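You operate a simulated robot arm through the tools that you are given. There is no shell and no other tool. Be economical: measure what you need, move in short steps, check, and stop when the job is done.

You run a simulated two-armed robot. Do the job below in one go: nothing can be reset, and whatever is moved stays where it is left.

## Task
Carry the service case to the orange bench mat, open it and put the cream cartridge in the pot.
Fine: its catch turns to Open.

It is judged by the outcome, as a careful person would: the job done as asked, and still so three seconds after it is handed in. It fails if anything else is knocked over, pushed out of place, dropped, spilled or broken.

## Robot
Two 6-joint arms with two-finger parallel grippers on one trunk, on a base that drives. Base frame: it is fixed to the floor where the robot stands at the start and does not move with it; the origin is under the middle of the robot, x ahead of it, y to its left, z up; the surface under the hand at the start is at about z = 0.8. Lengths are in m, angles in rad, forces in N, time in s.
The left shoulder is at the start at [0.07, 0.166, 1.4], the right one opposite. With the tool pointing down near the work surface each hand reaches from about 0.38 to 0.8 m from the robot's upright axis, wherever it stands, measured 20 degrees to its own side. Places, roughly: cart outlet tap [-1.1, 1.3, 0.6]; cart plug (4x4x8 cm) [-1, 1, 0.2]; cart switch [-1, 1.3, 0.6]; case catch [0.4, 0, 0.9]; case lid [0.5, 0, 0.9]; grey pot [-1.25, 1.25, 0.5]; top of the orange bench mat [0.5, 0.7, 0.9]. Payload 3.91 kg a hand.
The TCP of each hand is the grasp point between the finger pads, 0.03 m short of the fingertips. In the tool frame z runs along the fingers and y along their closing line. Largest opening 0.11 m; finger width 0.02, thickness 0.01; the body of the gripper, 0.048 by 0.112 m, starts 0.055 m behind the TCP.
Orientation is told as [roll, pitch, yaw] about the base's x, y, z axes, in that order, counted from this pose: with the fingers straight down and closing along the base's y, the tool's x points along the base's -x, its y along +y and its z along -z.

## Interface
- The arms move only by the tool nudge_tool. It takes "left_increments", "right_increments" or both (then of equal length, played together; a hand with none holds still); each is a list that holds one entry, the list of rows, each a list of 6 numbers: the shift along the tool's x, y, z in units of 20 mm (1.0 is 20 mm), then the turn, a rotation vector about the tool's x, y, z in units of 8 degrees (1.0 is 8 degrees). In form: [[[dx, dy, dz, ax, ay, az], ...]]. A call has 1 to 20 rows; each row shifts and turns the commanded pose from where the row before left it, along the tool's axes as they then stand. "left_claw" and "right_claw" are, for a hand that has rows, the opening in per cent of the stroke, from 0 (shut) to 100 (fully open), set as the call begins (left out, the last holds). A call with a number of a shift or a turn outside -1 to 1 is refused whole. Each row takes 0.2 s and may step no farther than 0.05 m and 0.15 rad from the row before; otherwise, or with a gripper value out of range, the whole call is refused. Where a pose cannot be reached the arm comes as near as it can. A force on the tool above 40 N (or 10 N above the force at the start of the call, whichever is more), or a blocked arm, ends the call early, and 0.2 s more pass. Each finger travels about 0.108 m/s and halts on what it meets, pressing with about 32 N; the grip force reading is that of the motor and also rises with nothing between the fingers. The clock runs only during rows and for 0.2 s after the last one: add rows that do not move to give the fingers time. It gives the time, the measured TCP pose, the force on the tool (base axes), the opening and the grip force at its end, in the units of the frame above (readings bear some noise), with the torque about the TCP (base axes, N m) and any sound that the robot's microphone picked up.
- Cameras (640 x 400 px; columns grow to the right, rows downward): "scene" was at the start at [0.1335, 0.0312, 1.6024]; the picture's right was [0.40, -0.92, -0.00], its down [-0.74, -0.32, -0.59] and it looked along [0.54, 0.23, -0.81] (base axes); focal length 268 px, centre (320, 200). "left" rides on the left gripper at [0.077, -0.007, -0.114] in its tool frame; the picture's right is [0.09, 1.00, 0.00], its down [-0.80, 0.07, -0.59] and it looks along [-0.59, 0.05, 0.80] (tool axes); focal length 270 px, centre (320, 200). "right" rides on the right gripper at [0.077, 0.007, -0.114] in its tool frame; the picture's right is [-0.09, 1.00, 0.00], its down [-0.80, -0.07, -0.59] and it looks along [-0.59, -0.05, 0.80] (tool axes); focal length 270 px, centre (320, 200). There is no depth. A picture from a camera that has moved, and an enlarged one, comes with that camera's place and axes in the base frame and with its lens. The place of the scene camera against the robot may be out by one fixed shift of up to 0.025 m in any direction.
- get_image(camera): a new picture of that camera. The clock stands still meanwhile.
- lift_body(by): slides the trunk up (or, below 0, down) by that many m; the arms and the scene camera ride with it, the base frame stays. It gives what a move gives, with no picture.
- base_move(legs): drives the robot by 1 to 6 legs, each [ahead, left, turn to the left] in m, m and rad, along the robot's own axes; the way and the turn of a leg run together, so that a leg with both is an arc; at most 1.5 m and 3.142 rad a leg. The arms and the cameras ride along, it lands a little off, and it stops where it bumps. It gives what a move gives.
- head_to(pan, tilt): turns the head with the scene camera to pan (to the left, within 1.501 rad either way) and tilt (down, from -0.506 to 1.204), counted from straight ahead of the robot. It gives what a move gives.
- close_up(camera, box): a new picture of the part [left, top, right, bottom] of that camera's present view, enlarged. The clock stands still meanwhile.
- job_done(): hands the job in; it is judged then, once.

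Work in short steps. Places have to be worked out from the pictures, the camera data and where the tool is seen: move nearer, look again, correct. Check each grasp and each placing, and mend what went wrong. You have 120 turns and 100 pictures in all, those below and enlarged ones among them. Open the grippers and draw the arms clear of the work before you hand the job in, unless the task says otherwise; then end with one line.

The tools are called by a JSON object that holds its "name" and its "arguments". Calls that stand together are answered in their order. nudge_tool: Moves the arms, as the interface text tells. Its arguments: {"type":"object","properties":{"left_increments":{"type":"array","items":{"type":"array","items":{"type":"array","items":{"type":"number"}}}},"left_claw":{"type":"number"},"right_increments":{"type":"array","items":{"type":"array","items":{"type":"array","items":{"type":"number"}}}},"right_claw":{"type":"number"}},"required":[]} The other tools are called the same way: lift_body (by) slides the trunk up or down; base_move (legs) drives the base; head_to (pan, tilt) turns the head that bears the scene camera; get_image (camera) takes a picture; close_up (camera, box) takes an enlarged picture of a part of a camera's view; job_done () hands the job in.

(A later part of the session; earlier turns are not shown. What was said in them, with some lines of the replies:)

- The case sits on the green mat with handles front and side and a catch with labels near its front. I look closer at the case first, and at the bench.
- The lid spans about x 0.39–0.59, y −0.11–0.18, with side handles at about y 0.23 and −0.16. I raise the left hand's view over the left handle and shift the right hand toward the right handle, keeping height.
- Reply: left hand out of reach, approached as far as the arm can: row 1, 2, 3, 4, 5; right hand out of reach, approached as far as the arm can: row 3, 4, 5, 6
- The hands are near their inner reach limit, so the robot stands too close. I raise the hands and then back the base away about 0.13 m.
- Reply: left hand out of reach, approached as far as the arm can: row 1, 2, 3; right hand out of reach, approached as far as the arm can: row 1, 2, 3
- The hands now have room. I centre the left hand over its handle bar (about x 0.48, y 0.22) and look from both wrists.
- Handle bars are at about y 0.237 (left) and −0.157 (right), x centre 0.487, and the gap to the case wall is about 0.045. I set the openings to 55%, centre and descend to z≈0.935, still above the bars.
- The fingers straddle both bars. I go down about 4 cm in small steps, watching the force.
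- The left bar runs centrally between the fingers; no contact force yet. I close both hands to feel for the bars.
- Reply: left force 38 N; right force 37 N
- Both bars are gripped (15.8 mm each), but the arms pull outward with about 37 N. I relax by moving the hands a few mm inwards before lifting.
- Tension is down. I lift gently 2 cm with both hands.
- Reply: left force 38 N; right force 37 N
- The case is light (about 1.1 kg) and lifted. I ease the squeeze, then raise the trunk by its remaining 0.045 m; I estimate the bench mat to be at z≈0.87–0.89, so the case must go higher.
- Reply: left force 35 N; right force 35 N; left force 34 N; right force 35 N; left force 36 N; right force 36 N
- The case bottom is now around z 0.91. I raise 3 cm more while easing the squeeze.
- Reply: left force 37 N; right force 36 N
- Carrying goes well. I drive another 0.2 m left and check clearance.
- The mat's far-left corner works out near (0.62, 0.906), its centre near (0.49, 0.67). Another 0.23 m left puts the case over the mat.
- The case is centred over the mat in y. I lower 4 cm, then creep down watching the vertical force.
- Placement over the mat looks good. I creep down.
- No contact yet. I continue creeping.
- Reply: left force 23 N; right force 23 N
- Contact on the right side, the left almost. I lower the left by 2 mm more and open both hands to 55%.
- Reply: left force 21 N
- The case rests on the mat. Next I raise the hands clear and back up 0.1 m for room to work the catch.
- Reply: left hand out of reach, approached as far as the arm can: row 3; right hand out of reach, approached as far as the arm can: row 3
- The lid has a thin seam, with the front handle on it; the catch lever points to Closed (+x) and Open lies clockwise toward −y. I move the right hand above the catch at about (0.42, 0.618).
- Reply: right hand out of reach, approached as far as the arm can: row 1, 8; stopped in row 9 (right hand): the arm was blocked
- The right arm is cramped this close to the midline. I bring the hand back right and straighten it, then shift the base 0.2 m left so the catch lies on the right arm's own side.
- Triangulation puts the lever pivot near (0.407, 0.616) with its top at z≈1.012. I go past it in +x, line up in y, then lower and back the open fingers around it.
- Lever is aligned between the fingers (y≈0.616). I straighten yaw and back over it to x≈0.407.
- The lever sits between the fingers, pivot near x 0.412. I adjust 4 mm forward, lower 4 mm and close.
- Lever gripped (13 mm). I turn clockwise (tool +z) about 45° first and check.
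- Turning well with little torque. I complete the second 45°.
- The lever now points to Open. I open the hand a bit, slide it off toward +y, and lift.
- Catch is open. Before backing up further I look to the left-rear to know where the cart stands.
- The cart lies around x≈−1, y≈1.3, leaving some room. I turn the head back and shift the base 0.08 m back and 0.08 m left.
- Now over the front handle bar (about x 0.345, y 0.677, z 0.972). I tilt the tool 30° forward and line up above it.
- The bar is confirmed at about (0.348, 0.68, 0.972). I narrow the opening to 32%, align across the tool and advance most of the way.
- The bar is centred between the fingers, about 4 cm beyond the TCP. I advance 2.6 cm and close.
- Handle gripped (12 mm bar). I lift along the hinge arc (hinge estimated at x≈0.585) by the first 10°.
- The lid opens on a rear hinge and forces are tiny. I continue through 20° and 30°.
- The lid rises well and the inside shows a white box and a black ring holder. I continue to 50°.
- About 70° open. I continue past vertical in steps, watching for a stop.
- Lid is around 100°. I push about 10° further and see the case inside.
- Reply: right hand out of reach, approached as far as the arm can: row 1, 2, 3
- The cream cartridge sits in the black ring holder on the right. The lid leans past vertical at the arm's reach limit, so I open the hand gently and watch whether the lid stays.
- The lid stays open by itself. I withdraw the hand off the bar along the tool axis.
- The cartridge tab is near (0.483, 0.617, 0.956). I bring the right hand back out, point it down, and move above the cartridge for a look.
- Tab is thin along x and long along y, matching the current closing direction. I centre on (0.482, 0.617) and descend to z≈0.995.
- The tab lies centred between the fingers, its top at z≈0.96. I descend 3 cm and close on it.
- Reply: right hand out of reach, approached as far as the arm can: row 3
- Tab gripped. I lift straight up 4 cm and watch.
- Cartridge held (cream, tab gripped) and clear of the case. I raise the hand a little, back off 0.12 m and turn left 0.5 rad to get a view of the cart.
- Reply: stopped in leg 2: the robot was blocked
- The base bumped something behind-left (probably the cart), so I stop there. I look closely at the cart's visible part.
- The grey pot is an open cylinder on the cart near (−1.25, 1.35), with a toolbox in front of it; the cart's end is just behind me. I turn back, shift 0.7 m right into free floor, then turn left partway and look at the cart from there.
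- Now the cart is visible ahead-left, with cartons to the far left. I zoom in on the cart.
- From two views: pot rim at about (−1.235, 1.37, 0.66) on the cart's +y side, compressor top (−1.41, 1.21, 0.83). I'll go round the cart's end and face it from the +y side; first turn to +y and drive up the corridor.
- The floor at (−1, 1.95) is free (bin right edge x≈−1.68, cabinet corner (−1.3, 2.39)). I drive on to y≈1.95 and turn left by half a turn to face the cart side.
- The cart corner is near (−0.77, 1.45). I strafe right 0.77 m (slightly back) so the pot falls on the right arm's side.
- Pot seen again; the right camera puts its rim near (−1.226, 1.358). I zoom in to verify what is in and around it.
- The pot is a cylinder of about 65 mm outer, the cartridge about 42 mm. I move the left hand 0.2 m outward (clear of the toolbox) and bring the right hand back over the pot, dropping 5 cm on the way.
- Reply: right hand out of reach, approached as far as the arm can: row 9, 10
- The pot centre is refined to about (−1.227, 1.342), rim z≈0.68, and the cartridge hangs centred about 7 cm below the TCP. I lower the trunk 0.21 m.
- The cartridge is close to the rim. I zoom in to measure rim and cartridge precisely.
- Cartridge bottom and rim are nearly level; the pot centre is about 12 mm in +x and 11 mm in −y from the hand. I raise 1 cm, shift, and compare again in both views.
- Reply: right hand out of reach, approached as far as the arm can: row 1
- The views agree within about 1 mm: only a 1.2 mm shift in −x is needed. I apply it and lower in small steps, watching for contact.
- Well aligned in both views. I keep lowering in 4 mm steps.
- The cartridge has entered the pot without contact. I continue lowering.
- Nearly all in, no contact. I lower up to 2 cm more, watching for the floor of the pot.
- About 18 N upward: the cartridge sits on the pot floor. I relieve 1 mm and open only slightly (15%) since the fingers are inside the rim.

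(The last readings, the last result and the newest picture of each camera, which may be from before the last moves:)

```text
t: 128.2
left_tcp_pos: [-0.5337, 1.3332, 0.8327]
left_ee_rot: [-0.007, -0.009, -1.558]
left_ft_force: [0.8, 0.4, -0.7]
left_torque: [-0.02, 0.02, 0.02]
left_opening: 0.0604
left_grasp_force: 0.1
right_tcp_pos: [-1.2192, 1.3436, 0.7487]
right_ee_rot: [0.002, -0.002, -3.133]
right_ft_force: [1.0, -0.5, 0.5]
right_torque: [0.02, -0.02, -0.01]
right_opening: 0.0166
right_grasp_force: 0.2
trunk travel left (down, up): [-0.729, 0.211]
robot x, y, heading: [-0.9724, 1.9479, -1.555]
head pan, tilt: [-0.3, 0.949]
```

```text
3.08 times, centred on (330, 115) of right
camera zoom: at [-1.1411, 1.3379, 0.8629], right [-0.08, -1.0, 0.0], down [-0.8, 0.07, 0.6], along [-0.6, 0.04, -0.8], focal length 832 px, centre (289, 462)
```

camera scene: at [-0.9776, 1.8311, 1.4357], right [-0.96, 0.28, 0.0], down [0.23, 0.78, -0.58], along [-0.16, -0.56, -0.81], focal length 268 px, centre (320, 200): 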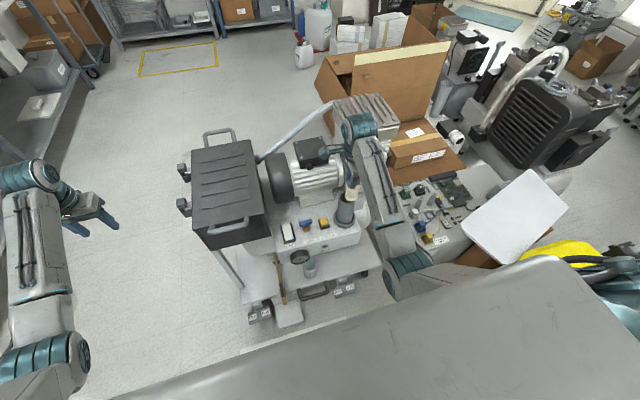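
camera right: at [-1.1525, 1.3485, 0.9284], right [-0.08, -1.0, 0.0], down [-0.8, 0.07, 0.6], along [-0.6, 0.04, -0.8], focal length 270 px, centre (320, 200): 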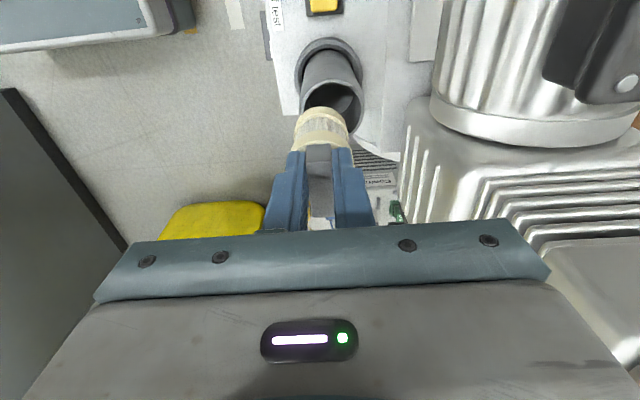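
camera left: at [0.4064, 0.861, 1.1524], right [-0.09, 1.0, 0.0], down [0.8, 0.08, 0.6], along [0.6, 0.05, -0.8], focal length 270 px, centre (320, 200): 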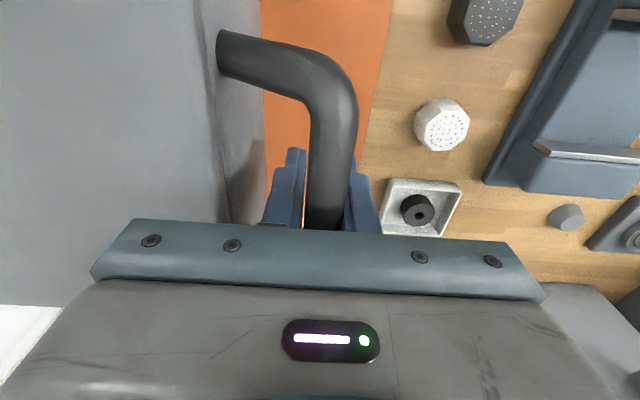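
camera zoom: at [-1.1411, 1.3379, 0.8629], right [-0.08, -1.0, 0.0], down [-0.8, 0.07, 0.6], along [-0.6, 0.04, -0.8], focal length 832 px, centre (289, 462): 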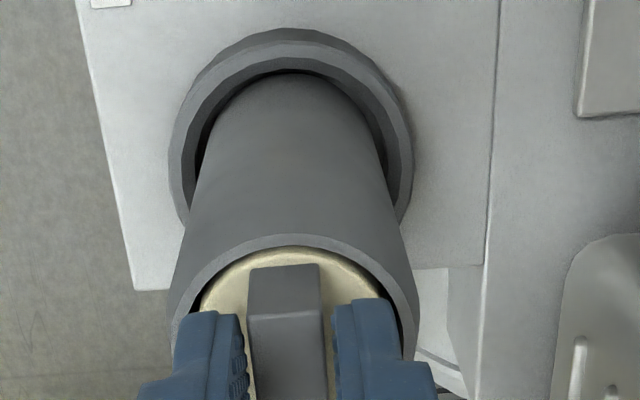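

The tab is free and the cartridge stays down in the pot. I raise the hand clear.

{"name": "nudge_tool", "arguments": {"right_increments": [[[0, 0, -0.5, 0, 0, 0], [0, 0, -0.5, 0, 0, 0], [0, 0, -1, 0, 0, 0], [0, 0, -1, 0, 0, 0], [0, 0, 0, 0, 0, 0]]]}}

{"name": "lift_body", "arguments": {"by": 0.2}}

{"name": "get_image", "arguments": {"camera": "right"}}

{"name": "close_up", "arguments": {"camera": "scene", "box": [260, 170, 380, 260]}}

```text
t: 129.4
left_tcp_pos: [-0.5339, 1.3323, 0.8329]
left_ee_rot: [-0.008, -0.011, -1.556]
left_ft_force: [-0.3, -0.1, 0.9]
left_torque: [0.01, 0.01, 0.03]
left_opening: 0.0604
left_grasp_force: 0.1
right_tcp_pos: [-1.2205, 1.3413, 0.8104]
right_ee_rot: [0.003, -0.003, -3.132]
right_ft_force: [0.0, -0.2, 0.1]
right_torque: [0.01, -0.02, 0.0]
right_opening: 0.0165
right_grasp_force: 0.0
trunk travel left (down, up): [-0.729, 0.211]
robot x, y, heading: [-0.9751, 1.9484, -1.554]
head pan, tilt: [-0.3, 0.949]
```

```text
t: 131.6
left_tcp_pos: [-0.5341, 1.3322, 1.0329]
left_ee_rot: [-0.007, -0.01, -1.558]
left_ft_force: [0.9, 0.4, 0.0]
left_torque: [0.02, 0.01, 0.01]
left_opening: 0.0606
left_grasp_force: 0.0
right_tcp_pos: [-1.2193, 1.342, 1.0098]
right_ee_rot: [0.002, -0.003, -3.133]
right_ft_force: [0.3, 0.0, 0.7]
right_torque: [0.02, 0.03, 0.01]
right_opening: 0.0163
right_grasp_force: 0.2
trunk travel left (down, up): [-0.929, 0.011]
robot x, y, heading: [-0.9764, 1.9468, -1.555]
head pan, tilt: [-0.3, 0.949]
```

```text
14 pictures are left
camera right: at [-1.1418, 1.3366, 1.1231], right [-0.08, -1.0, 0.0], down [-0.8, 0.07, 0.6], along [-0.6, 0.04, -0.8], focal length 270 px, centre (320, 200)
```

right: 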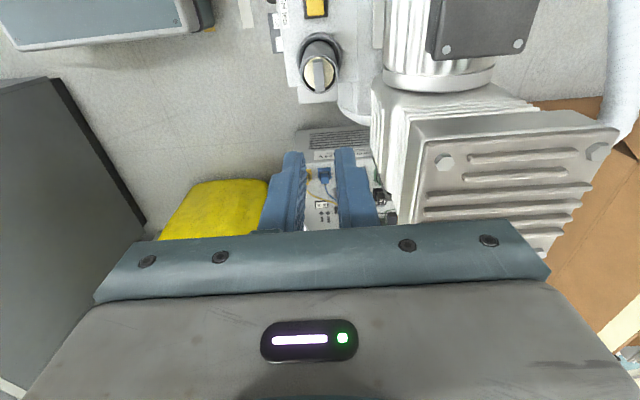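

```text
4.44 times, centred on (320, 215) of scene
camera zoom: at [-0.9775, 1.8309, 1.6356], right [-0.96, 0.28, 0.0], down [0.23, 0.78, -0.58], along [-0.16, -0.56, -0.81], focal length 1191 px, centre (320, 133)
```

zoom: 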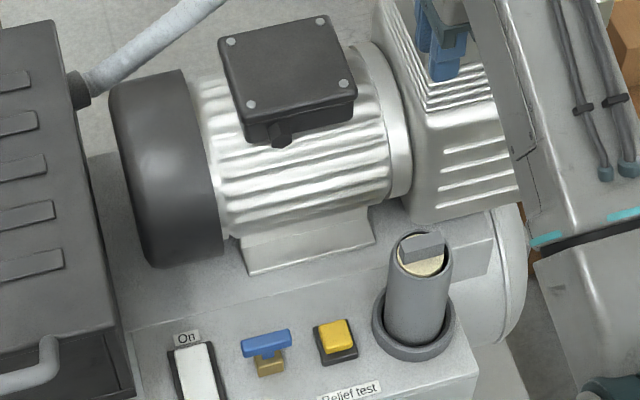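

The cartridge stands in the pot. I open the right gripper fully, strafe away from the cart, and look back at the case to check that its lid is still open.

{"name": "nudge_tool", "arguments": {"right_increments": [[[0, 0, 0, 0, 0, 0], [0, 0, 0, 0, 0, 0], [0, 0, 0, 0, 0, 0], [0, 0, 0, 0, 0, 0]]], "left_increments": [[[0, 0, 0, 0, 0, 0], [0, 0, 0, 0, 0, 0], [0, 0, 0, 0, 0, 0], [0, 0, 0, 0, 0, 0]]], "right_claw": 100, "left_claw": 100}}

{"name": "base_move", "arguments": {"legs": [[0, 0.5, 0]]}}

{"name": "head_to", "arguments": {"pan": 0.7, "tilt": 0.5}}

{"name": "get_image", "arguments": {"camera": "scene"}}

```text
t: 132.6
left_tcp_pos: [-0.5333, 1.3319, 1.0338]
left_ee_rot: [-0.008, -0.013, -1.558]
left_ft_force: [1.1, -0.3, 0.0]
left_torque: [0.02, 0.01, -0.02]
left_opening: 0.1101
left_grasp_force: 0.1
right_tcp_pos: [-1.2193, 1.3421, 1.0092]
right_ee_rot: [0.002, -0.004, -3.132]
right_ft_force: [0.9, -0.1, -0.2]
right_torque: [0.01, 0.0, -0.03]
right_opening: 0.11
right_grasp_force: 0.1
trunk travel left (down, up): [-0.929, 0.011]
robot x, y, heading: [-0.9741, 1.9494, -1.556]
head pan, tilt: [-0.3, 0.949]
```

```text
t: 135.5
left_tcp_pos: [-0.0434, 1.3417, 1.0339]
left_ee_rot: [-0.006, -0.01, -1.555]
left_ft_force: [-0.1, -0.2, -0.7]
left_torque: [0.01, -0.05, -0.01]
left_opening: 0.11
left_grasp_force: 0.0
right_tcp_pos: [-0.7298, 1.3499, 1.0095]
right_ee_rot: [0.003, -0.001, -3.136]
right_ft_force: [-0.5, -0.9, -0.2]
right_torque: [0.01, -0.02, 0.03]
right_opening: 0.1098
right_grasp_force: 0.1
trunk travel left (down, up): [-0.929, 0.011]
robot x, y, heading: [-0.4815, 1.9564, -1.555]
head pan, tilt: [-0.3, 0.949]
```

```text
t: 136.8
left_tcp_pos: [-0.0437, 1.3422, 1.0343]
left_ee_rot: [-0.006, -0.012, -1.556]
left_ft_force: [-0.1, 0.4, -0.4]
left_torque: [0.01, -0.03, -0.02]
left_opening: 0.1101
left_grasp_force: 0.2
right_tcp_pos: [-0.7298, 1.3497, 1.0105]
right_ee_rot: [0.003, -0.004, -3.134]
right_ft_force: [-0.5, -0.1, -0.8]
right_torque: [0.02, 0.01, 0.02]
right_opening: 0.1102
right_grasp_force: 0.0
trunk travel left (down, up): [-0.929, 0.011]
robot x, y, heading: [-0.4827, 1.9575, -1.558]
head pan, tilt: [0.7, 0.499]
```

```text
12 pictures are left
camera scene: at [-0.407, 1.8408, 1.6731], right [-0.75, -0.66, 0.0], down [-0.31, 0.36, -0.88], along [0.58, -0.66, -0.48], focal length 268 px, centre (320, 200)
```

scene: 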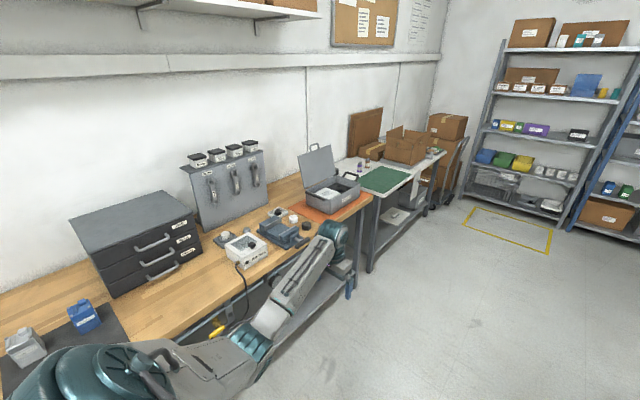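

The case stands open on the orange mat, the bench items are undisturbed, the cartridge is in the pot, and the arms are clear with grippers open. I hand in.

{"name": "job_done", "arguments": {}}

```text
The job is handed in.
```

The service case is on the orange bench mat with its catch at Open and the lid standing open, and the cream cartridge is in the grey pot. While turning, the base bumped something once, probably the cart. I saw nothing displaced afterwards, though I didn't check that spot closely.
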